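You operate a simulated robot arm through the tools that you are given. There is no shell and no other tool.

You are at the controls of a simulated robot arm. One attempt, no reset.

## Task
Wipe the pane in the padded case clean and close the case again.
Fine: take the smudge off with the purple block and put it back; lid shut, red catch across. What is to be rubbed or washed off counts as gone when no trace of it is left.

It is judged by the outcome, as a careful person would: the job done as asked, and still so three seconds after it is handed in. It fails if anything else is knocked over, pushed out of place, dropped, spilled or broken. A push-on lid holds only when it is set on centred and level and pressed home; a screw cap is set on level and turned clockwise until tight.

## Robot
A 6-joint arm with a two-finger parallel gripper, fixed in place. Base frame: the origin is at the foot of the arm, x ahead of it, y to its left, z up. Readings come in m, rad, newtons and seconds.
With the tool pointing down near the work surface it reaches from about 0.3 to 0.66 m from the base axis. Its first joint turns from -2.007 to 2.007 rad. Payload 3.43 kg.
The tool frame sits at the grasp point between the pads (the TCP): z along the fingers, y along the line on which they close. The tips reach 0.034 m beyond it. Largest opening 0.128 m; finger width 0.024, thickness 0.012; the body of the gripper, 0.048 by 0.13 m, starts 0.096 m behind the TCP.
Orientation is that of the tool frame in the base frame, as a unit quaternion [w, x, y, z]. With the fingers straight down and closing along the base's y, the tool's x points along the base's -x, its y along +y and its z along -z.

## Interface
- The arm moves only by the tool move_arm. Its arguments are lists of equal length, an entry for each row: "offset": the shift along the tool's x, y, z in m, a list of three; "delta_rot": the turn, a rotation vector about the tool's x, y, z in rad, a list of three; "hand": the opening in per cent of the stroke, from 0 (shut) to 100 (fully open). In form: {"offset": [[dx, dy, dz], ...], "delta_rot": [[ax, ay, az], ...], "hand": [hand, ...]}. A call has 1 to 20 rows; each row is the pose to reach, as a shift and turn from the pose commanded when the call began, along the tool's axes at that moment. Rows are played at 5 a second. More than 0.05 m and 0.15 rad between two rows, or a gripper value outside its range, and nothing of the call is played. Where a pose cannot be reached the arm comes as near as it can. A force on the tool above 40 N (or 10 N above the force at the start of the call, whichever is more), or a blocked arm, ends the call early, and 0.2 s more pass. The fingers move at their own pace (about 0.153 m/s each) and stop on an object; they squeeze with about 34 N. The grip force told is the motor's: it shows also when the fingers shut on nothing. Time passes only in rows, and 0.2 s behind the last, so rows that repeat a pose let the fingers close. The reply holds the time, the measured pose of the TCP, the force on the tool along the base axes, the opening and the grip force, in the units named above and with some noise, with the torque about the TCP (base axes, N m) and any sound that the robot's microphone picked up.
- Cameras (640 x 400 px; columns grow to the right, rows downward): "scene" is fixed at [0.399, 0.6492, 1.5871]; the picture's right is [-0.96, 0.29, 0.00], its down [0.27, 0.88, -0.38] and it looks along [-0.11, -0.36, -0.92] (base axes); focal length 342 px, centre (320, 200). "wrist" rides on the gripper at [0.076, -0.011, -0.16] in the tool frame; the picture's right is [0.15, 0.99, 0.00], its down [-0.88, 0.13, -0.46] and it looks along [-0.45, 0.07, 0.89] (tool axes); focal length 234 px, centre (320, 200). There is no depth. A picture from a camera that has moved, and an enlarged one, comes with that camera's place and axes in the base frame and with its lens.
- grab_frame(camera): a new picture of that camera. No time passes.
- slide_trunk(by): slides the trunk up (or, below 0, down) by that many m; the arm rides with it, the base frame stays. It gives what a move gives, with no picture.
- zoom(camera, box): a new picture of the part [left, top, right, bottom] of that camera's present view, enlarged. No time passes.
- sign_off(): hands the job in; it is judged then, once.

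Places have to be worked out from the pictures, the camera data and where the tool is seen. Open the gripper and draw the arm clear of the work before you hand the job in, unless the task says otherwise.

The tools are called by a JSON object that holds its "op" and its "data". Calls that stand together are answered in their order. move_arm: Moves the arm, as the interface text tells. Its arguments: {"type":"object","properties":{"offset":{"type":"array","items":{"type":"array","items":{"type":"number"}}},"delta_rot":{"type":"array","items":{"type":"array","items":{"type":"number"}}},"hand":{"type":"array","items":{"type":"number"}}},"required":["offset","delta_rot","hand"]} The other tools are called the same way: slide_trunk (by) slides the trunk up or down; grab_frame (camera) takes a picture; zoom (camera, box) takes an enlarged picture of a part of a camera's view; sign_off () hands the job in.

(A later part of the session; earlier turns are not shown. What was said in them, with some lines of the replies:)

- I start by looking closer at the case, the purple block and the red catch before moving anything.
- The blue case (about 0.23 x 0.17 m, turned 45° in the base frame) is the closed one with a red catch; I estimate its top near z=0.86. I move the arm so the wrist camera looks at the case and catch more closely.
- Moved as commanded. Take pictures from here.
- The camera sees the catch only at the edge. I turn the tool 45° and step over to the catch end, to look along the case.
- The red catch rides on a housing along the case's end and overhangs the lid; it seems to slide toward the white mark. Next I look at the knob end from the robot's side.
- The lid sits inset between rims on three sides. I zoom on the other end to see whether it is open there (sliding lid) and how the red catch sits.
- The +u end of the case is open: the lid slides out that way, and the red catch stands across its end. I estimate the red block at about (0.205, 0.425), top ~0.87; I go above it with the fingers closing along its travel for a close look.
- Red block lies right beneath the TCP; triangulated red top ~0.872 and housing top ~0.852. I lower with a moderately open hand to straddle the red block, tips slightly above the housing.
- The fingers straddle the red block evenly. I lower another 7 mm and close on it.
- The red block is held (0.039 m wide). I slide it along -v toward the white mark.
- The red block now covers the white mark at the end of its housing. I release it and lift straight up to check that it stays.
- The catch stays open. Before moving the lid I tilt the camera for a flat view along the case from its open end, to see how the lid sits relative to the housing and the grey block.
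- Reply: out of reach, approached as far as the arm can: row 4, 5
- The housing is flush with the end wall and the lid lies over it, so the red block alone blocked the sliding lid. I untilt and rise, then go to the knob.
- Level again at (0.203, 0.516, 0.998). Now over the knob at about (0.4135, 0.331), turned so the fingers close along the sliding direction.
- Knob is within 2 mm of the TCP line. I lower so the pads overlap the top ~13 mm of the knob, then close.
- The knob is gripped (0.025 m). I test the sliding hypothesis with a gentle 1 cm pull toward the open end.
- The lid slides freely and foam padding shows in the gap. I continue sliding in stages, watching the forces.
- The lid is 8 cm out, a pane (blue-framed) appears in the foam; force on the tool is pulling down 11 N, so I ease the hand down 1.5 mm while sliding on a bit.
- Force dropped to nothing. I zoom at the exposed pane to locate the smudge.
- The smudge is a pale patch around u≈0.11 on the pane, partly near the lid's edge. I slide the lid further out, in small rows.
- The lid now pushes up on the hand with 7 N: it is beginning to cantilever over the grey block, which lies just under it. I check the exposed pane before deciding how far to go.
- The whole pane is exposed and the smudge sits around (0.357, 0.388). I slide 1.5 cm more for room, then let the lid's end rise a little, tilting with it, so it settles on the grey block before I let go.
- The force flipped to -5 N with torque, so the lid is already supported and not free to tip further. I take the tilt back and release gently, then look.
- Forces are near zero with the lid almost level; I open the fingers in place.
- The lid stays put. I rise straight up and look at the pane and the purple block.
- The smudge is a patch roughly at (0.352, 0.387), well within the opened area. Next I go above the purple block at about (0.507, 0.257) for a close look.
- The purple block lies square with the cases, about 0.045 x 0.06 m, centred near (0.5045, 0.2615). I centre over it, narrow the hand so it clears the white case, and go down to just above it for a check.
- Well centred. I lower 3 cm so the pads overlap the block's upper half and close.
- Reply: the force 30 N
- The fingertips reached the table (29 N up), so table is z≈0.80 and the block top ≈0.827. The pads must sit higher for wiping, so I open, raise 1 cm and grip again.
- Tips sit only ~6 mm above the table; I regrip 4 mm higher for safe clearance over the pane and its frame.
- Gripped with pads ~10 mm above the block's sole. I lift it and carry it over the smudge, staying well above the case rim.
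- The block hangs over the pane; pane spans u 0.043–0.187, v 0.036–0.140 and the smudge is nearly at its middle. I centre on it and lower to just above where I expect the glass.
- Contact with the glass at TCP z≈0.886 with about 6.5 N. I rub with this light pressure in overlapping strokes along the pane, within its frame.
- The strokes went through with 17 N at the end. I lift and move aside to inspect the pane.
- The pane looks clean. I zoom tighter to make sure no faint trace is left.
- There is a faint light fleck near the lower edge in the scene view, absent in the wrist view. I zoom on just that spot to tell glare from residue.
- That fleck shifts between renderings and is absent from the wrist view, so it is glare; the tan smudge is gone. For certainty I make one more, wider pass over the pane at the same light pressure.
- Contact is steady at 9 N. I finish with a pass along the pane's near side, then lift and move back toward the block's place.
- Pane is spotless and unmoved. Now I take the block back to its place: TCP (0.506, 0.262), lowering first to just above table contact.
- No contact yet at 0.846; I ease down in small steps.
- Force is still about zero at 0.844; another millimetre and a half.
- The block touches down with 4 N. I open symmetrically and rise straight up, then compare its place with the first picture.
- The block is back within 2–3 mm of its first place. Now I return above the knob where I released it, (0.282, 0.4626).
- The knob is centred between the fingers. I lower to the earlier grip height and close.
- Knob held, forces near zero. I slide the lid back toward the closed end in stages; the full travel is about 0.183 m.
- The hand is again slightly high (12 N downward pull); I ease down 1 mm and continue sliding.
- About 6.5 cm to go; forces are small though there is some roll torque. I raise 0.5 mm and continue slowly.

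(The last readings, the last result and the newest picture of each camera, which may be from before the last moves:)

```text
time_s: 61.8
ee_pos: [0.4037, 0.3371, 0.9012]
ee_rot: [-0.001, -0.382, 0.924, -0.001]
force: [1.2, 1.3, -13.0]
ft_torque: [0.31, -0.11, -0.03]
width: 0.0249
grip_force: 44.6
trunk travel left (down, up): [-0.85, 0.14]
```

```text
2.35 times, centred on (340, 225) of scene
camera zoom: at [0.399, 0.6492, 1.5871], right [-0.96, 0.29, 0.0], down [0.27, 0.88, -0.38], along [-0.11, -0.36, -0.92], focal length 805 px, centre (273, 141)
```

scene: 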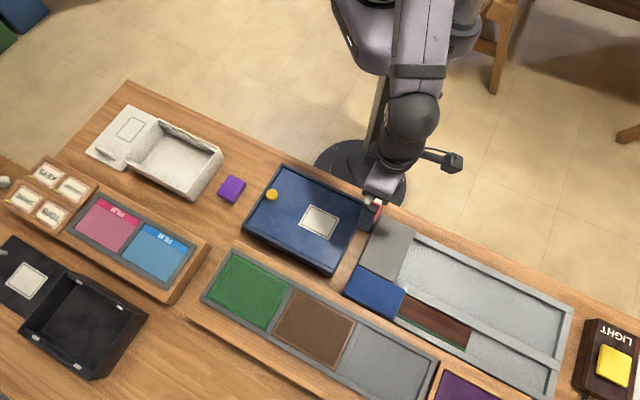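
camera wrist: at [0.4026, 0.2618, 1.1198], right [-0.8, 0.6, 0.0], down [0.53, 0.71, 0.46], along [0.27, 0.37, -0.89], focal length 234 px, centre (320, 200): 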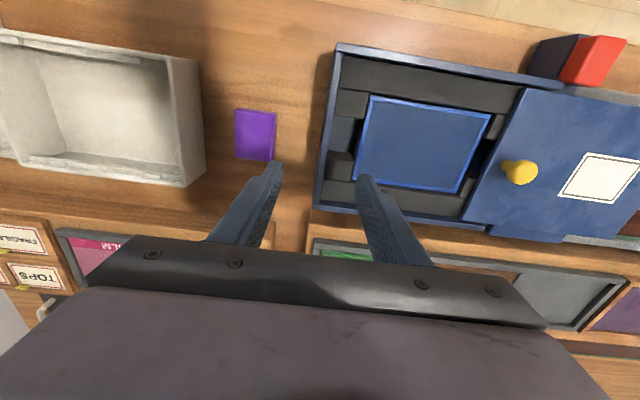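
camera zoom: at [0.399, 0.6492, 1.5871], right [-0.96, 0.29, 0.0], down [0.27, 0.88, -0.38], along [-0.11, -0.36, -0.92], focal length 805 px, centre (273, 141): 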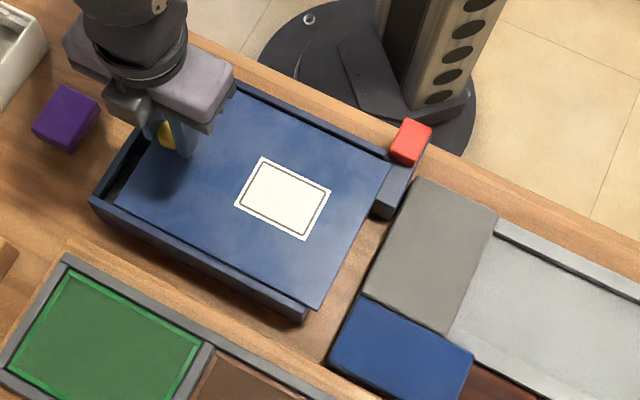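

About 1 cm remains. I ease down 0.7 mm and finish to the original closed position in 3 mm rows.

{"op": "move_arm", "data": {"offset": [[0, -0.003, 0.0007], [0, -0.006, 0.0007], [0, -0.009, 0.0007], [0, -0.0105, 0.0007]], "delta_rot": [[0, 0, 0], [0, 0, 0], [0, 0, 0], [0, 0, 0]], "hand": [8, 8, 8, 8]}}

{"op": "zoom", "data": {"camera": "wrist", "box": [220, 90, 440, 240]}}

{"op": "zoom", "data": {"camera": "scene", "box": [200, 140, 420, 280]}}

```text
time_s: 62.8
ee_pos: [0.4112, 0.3306, 0.9011]
ee_rot: [0.0, -0.383, 0.924, 0.0]
force: [-2.2, -0.8, -0.1]
ft_torque: [-0.57, 0.65, 0.01]
width: 0.0247
grip_force: 45.2
trunk travel left (down, up): [-0.85, 0.14]
```

```text
2.67 times, centred on (330, 165) of wrist
camera zoom: at [0.3662, 0.2707, 1.0603], right [-0.8, 0.6, 0.0], down [0.53, 0.72, 0.46], along [0.27, 0.37, -0.89], focal length 624 px, centre (293, 293)
```

zoom: 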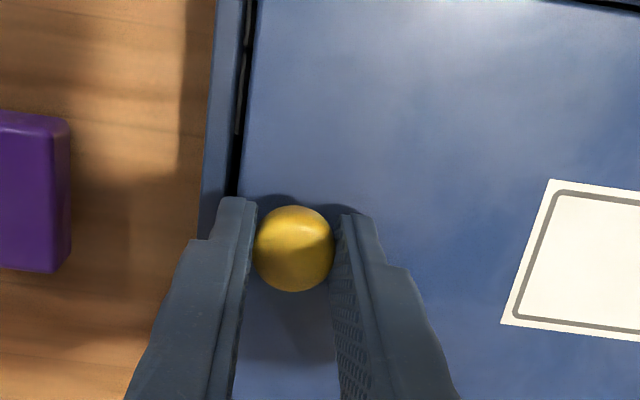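

```text
2.86 times, centred on (310, 210) of scene
camera zoom: at [0.399, 0.6492, 1.5871], right [-0.96, 0.29, 0.0], down [0.27, 0.88, -0.38], along [-0.11, -0.36, -0.92], focal length 978 px, centre (349, 171)
```

zoom: 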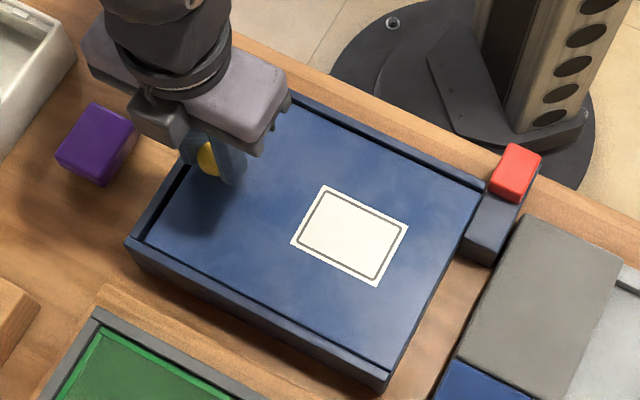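

The label is ~2 mm short of its original place. I push the last few mm gently until the stop is felt.

{"op": "move_arm", "data": {"offset": [[0, -0.001, 0], [0, -0.002, 0], [0, -0.003, 0]], "delta_rot": [[0, 0, 0], [0, 0, 0], [0, 0, 0]], "hand": [8, 8, 8]}}

{"op": "zoom", "data": {"camera": "wrist", "box": [220, 90, 440, 240]}}

{"op": "zoom", "data": {"camera": "scene", "box": [200, 140, 420, 280]}}

```text
time_s: 63.6
ee_pos: [0.4138, 0.3293, 0.9016]
ee_rot: [0.0, -0.382, 0.924, 0.0]
force: [-6.3, 1.8, -2.5]
ft_torque: [0.04, 0.15, 0.04]
width: 0.025
grip_force: 45.2
trunk travel left (down, up): [-0.85, 0.14]
```

```text
2.67 times, centred on (330, 165) of wrist
camera zoom: at [0.368, 0.2686, 1.0602], right [-0.8, 0.6, 0.0], down [0.53, 0.71, 0.46], along [0.27, 0.37, -0.89], focal length 624 px, centre (293, 293)
```

zoom: 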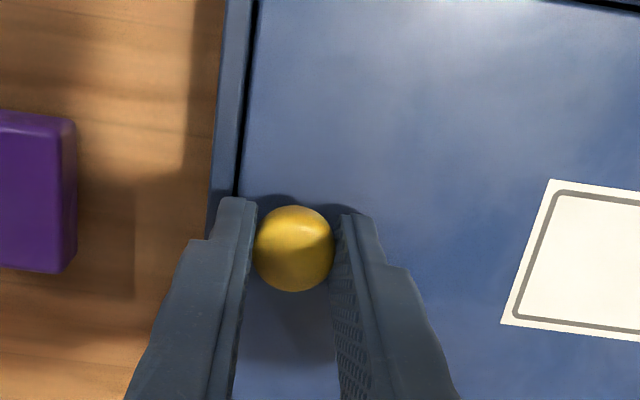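

```text
2.86 times, centred on (310, 210) of scene
camera zoom: at [0.399, 0.6492, 1.5871], right [-0.96, 0.29, 0.0], down [0.27, 0.88, -0.38], along [-0.11, -0.36, -0.92], focal length 978 px, centre (349, 171)
```

zoom: 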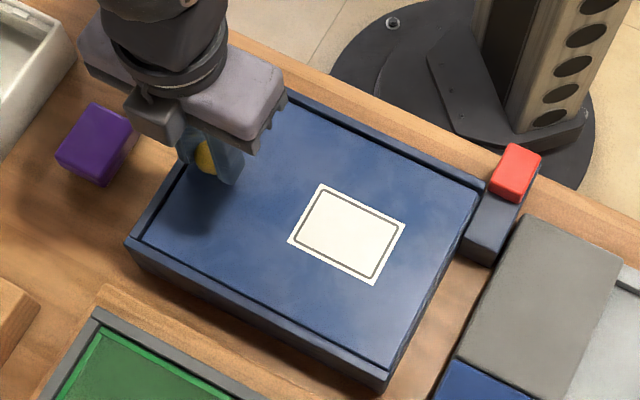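

The lid is fully home: the label is exactly at its first place and the stop pushes back with 6 N. I release the knob and rise.

{"op": "move_arm", "data": {"offset": [[0, 0, 0], [0, 0, 0], [0, 0, -0.03], [0, 0, -0.07], [0, 0, -0.1]], "delta_rot": [[0, 0, 0], [0, 0, 0], [0, 0, 0], [0, 0, 0], [0, 0, 0]], "hand": [30, 44, 50, 50, 50]}}

{"op": "move_arm", "data": {"offset": [[0.01, 0.02, 0], [0.02, 0.04, 0], [0.03, 0.06, 0], [0.04, 0.08, 0], [0.05, 0.1, 0], [0.06, 0.12, 0], [0.07, 0.14, 0], [0.08, 0.16, 0], [0.09, 0.18, 0], [0.1, 0.2, 0], [0.1111, 0.2153, 0.02]], "delta_rot": [[0, 0, 0.143], [0, 0, 0.286], [0, 0, 0.428], [0, 0, 0.571], [0, 0, 0.714], [0, 0, 0.857], [0, 0, 1.0], [0, 0, 1.143], [0, 0, 1.285], [0, 0, 1.428], [0, 0, 1.571]], "hand": [60, 60, 60, 60, 60, 60, 60, 60, 60, 60, 60]}}

{"op": "zoom", "data": {"camera": "wrist", "box": [220, 90, 440, 240]}}

{"op": "zoom", "data": {"camera": "scene", "box": [200, 140, 420, 280]}}

```text
time_s: 64.8
ee_pos: [0.4155, 0.3299, 1.0011]
ee_rot: [0.0, -0.383, 0.924, 0.0]
force: [0.3, 0.4, -0.8]
ft_torque: [-0.02, -0.03, -0.01]
width: 0.064
grip_force: 0.0
trunk travel left (down, up): [-0.85, 0.14]
```

```text
time_s: 67.2
ee_pos: [0.1822, 0.4036, 0.9802]
ee_rot: [0.001, 0.384, 0.923, 0.0]
force: [-0.1, 0.4, -0.1]
ft_torque: [0.02, 0.0, 0.02]
width: 0.0768
grip_force: 0.1
trunk travel left (down, up): [-0.85, 0.14]
```

```text
2.67 times, centred on (330, 165) of wrist
camera zoom: at [0.1208, 0.4512, 1.1389], right [0.6, 0.8, 0.0], down [0.71, -0.53, 0.46], along [0.37, -0.27, -0.89], focal length 624 px, centre (293, 293)
```

zoom: 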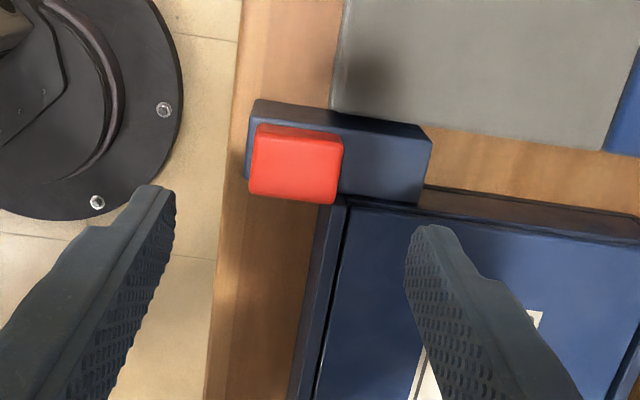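

```text
2.86 times, centred on (310, 210) of scene
camera zoom: at [0.399, 0.6492, 1.5871], right [-0.96, 0.29, 0.0], down [0.27, 0.88, -0.38], along [-0.11, -0.36, -0.92], focal length 978 px, centre (349, 171)
```

zoom: 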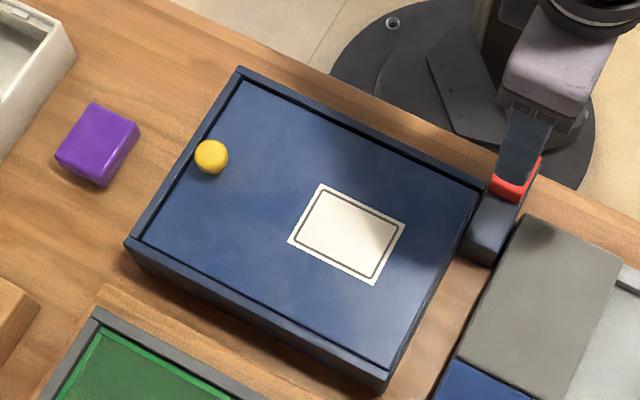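

Everything matches the earlier open-catch view; lid shut. I lower onto the red block and grip it again.

{"op": "move_arm", "data": {"offset": [[0, 0, 0.03], [0, 0, 0.06], [0, 0, 0.075], [0, 0, 0.086], [0, 0, 0.086], [0, 0, 0.086], [0, 0, 0.086]], "delta_rot": [[0, 0, 0], [0, 0, 0], [0, 0, 0], [0, 0, 0], [0, 0, 0], [0, 0, 0], [0, 0, 0]], "hand": [60, 60, 60, 60, 35, 10, 10]}}

{"op": "zoom", "data": {"camera": "wrist", "box": [220, 90, 440, 240]}}

```text
time_s: 68.8
ee_pos: [0.1836, 0.4038, 0.8968]
ee_rot: [0.0, 0.383, 0.924, 0.002]
force: [6.4, 4.6, -1.4]
ft_torque: [0.41, -0.27, -0.02]
width: 0.039
grip_force: 45.1
trunk travel left (down, up): [-0.85, 0.14]
```

```text
2.67 times, centred on (330, 165) of wrist
camera zoom: at [0.1222, 0.4499, 1.0556], right [0.6, 0.8, 0.0], down [0.71, -0.53, 0.45], along [0.37, -0.27, -0.89], focal length 624 px, centre (293, 293)
```

zoom: 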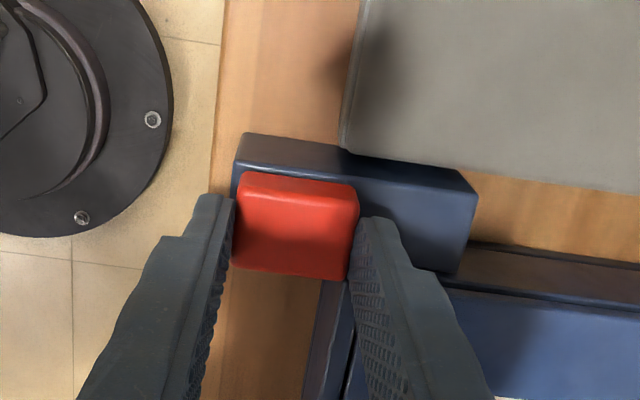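

The red block is held. I slide it back +v about 33 mm, across the lid's end.

{"op": "move_arm", "data": {"offset": [[0, 0.008, 0], [0, 0.016, 0], [0, 0.024, 0], [0, 0.03, 0], [0, 0.033, 0]], "delta_rot": [[0, 0, 0], [0, 0, 0], [0, 0, 0], [0, 0, 0], [0, 0, 0]], "hand": [10, 10, 10, 10, 10]}}

{"op": "zoom", "data": {"camera": "wrist", "box": [220, 100, 440, 250]}}

```text
time_s: 70.0
ee_pos: [0.2065, 0.4258, 0.8959]
ee_rot: [0.0, 0.382, 0.924, 0.001]
force: [-1.9, -1.5, 9.0]
ft_torque: [-0.5, -0.1, -0.12]
width: 0.0389
grip_force: 44.5
trunk travel left (down, up): [-0.85, 0.14]
```

```text
2.67 times, centred on (330, 175) of wrist
camera zoom: at [0.1439, 0.472, 1.0554], right [0.6, 0.8, 0.0], down [0.71, -0.53, 0.46], along [0.37, -0.27, -0.89], focal length 624 px, centre (293, 267)
```

zoom: 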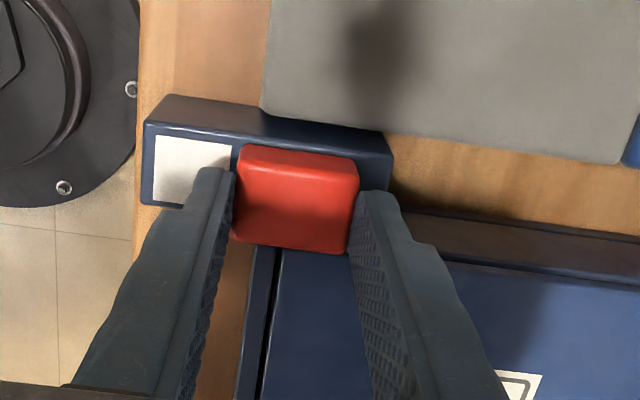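

The catch is back to its starting position within a millimetre. I nudge 1.5 mm more to be sure it is against its stop.

{"op": "move_arm", "data": {"offset": [[0, 0.001, 0], [0, 0.002, 0]], "delta_rot": [[0, 0, 0], [0, 0, 0]], "hand": [10, 10]}}

```text
time_s: 70.6
ee_pos: [0.2062, 0.4259, 0.8957]
ee_rot: [0.0, 0.382, 0.924, 0.0]
force: [-9.2, -2.9, 8.7]
ft_torque: [0.26, 0.41, 0.12]
width: 0.0391
grip_force: 44.6
trunk travel left (down, up): [-0.85, 0.14]
```

It pushes back without moving, so it is at the stop. I release and rise clear.

{"op": "move_arm", "data": {"offset": [[0, 0, 0], [0, 0, 0], [0, 0, -0.03], [0, 0, -0.07], [0, 0, -0.11], [0, 0, -0.15]], "delta_rot": [[0, 0, 0], [0, 0, 0], [0, 0, 0], [0, 0, 0], [0, 0, 0], [0, 0, 0]], "hand": [40, 58, 60, 60, 70, 80]}}

{"op": "zoom", "data": {"camera": "wrist", "box": [220, 80, 440, 240]}}

```text
time_s: 72.0
ee_pos: [0.2051, 0.427, 1.0459]
ee_rot: [0.0, 0.382, 0.924, 0.0]
force: [-0.6, 0.2, -0.3]
ft_torque: [-0.01, -0.01, -0.02]
width: 0.1027
grip_force: 0.0
trunk travel left (down, up): [-0.85, 0.14]
```

```text
2.50 times, centred on (330, 160) of wrist
camera zoom: at [0.1441, 0.4737, 1.2047], right [0.6, 0.8, 0.0], down [0.72, -0.53, 0.46], along [0.37, -0.27, -0.89], focal length 585 px, centre (295, 300)
```

zoom: 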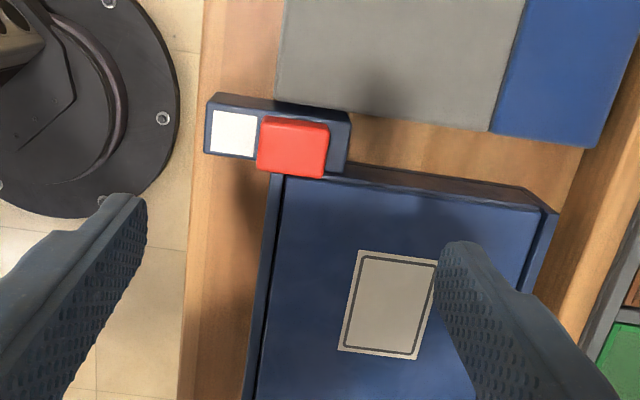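

Catch across, lid shut, white mark visible again. I draw the arm up and back clear and take a final picture.

{"op": "move_arm", "data": {"offset": [[0, 0, -0.04], [0, -0.02, -0.08], [0, -0.05, -0.1], [0, -0.08, -0.11]], "delta_rot": [[0, 0, 0], [0, 0, 0], [0, 0, 0], [0, 0, 0]], "hand": [90, 100, 100, 100]}}

{"op": "grab_frame", "data": {"camera": "scene"}}

{"op": "zoom", "data": {"camera": "scene", "box": [200, 140, 420, 280]}}

```text
time_s: 73.0
ee_pos: [0.151, 0.3692, 1.156]
ee_rot: [0.0, 0.383, 0.924, 0.0]
force: [-0.2, 0.2, -0.1]
ft_torque: [0.03, -0.01, -0.01]
width: 0.128
grip_force: 0.0
trunk travel left (down, up): [-0.85, 0.14]
```

```text
taken
```

scene: 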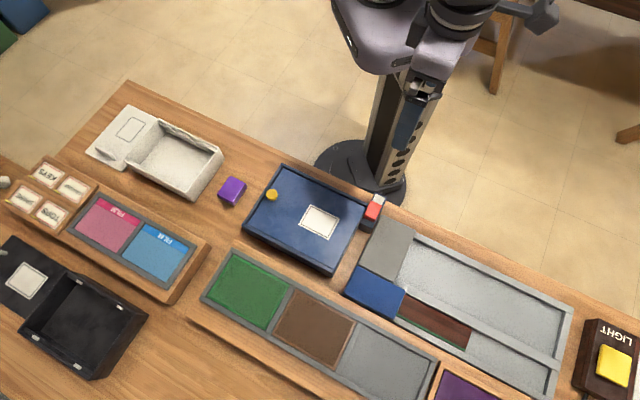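

```text
2.86 times, centred on (310, 210) of scene
camera zoom: at [0.399, 0.6492, 1.5871], right [-0.96, 0.29, 0.0], down [0.27, 0.88, -0.38], along [-0.11, -0.36, -0.92], focal length 978 px, centre (349, 171)
```

zoom: 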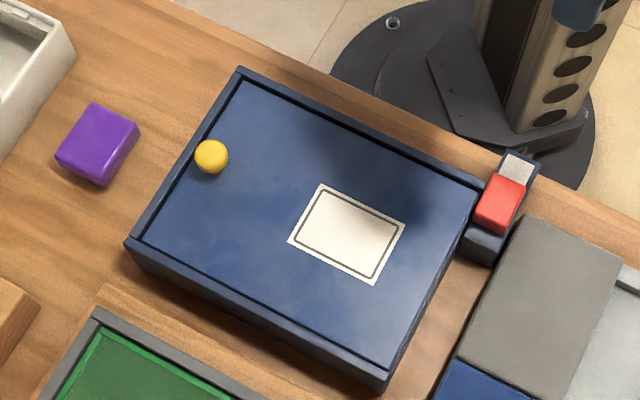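

The scene matches the start: lid shut, red catch across, purple block back in place, nothing else moved, and the hand is open and clear. I hand the job in.

{"op": "sign_off", "data": {}}

```text
The job is handed in.
```

The pane is wiped clean, the case is shut again, and the job is handed in.

- **Pane:** I rubbed the smudge off with the purple block in two passes, the second one wider. Close-up pictures from both cameras showed no trace left.
- **Purple block:** it is back in its place, within about 2–3 mm of where it started.
- **Lid:** it slid back against its stop, and its label is where it was in the first picture.
- **Red catch:** it is across the lid's end and against its stop.

In the final picture nothing else had moved, and the open hand was clear of the work.
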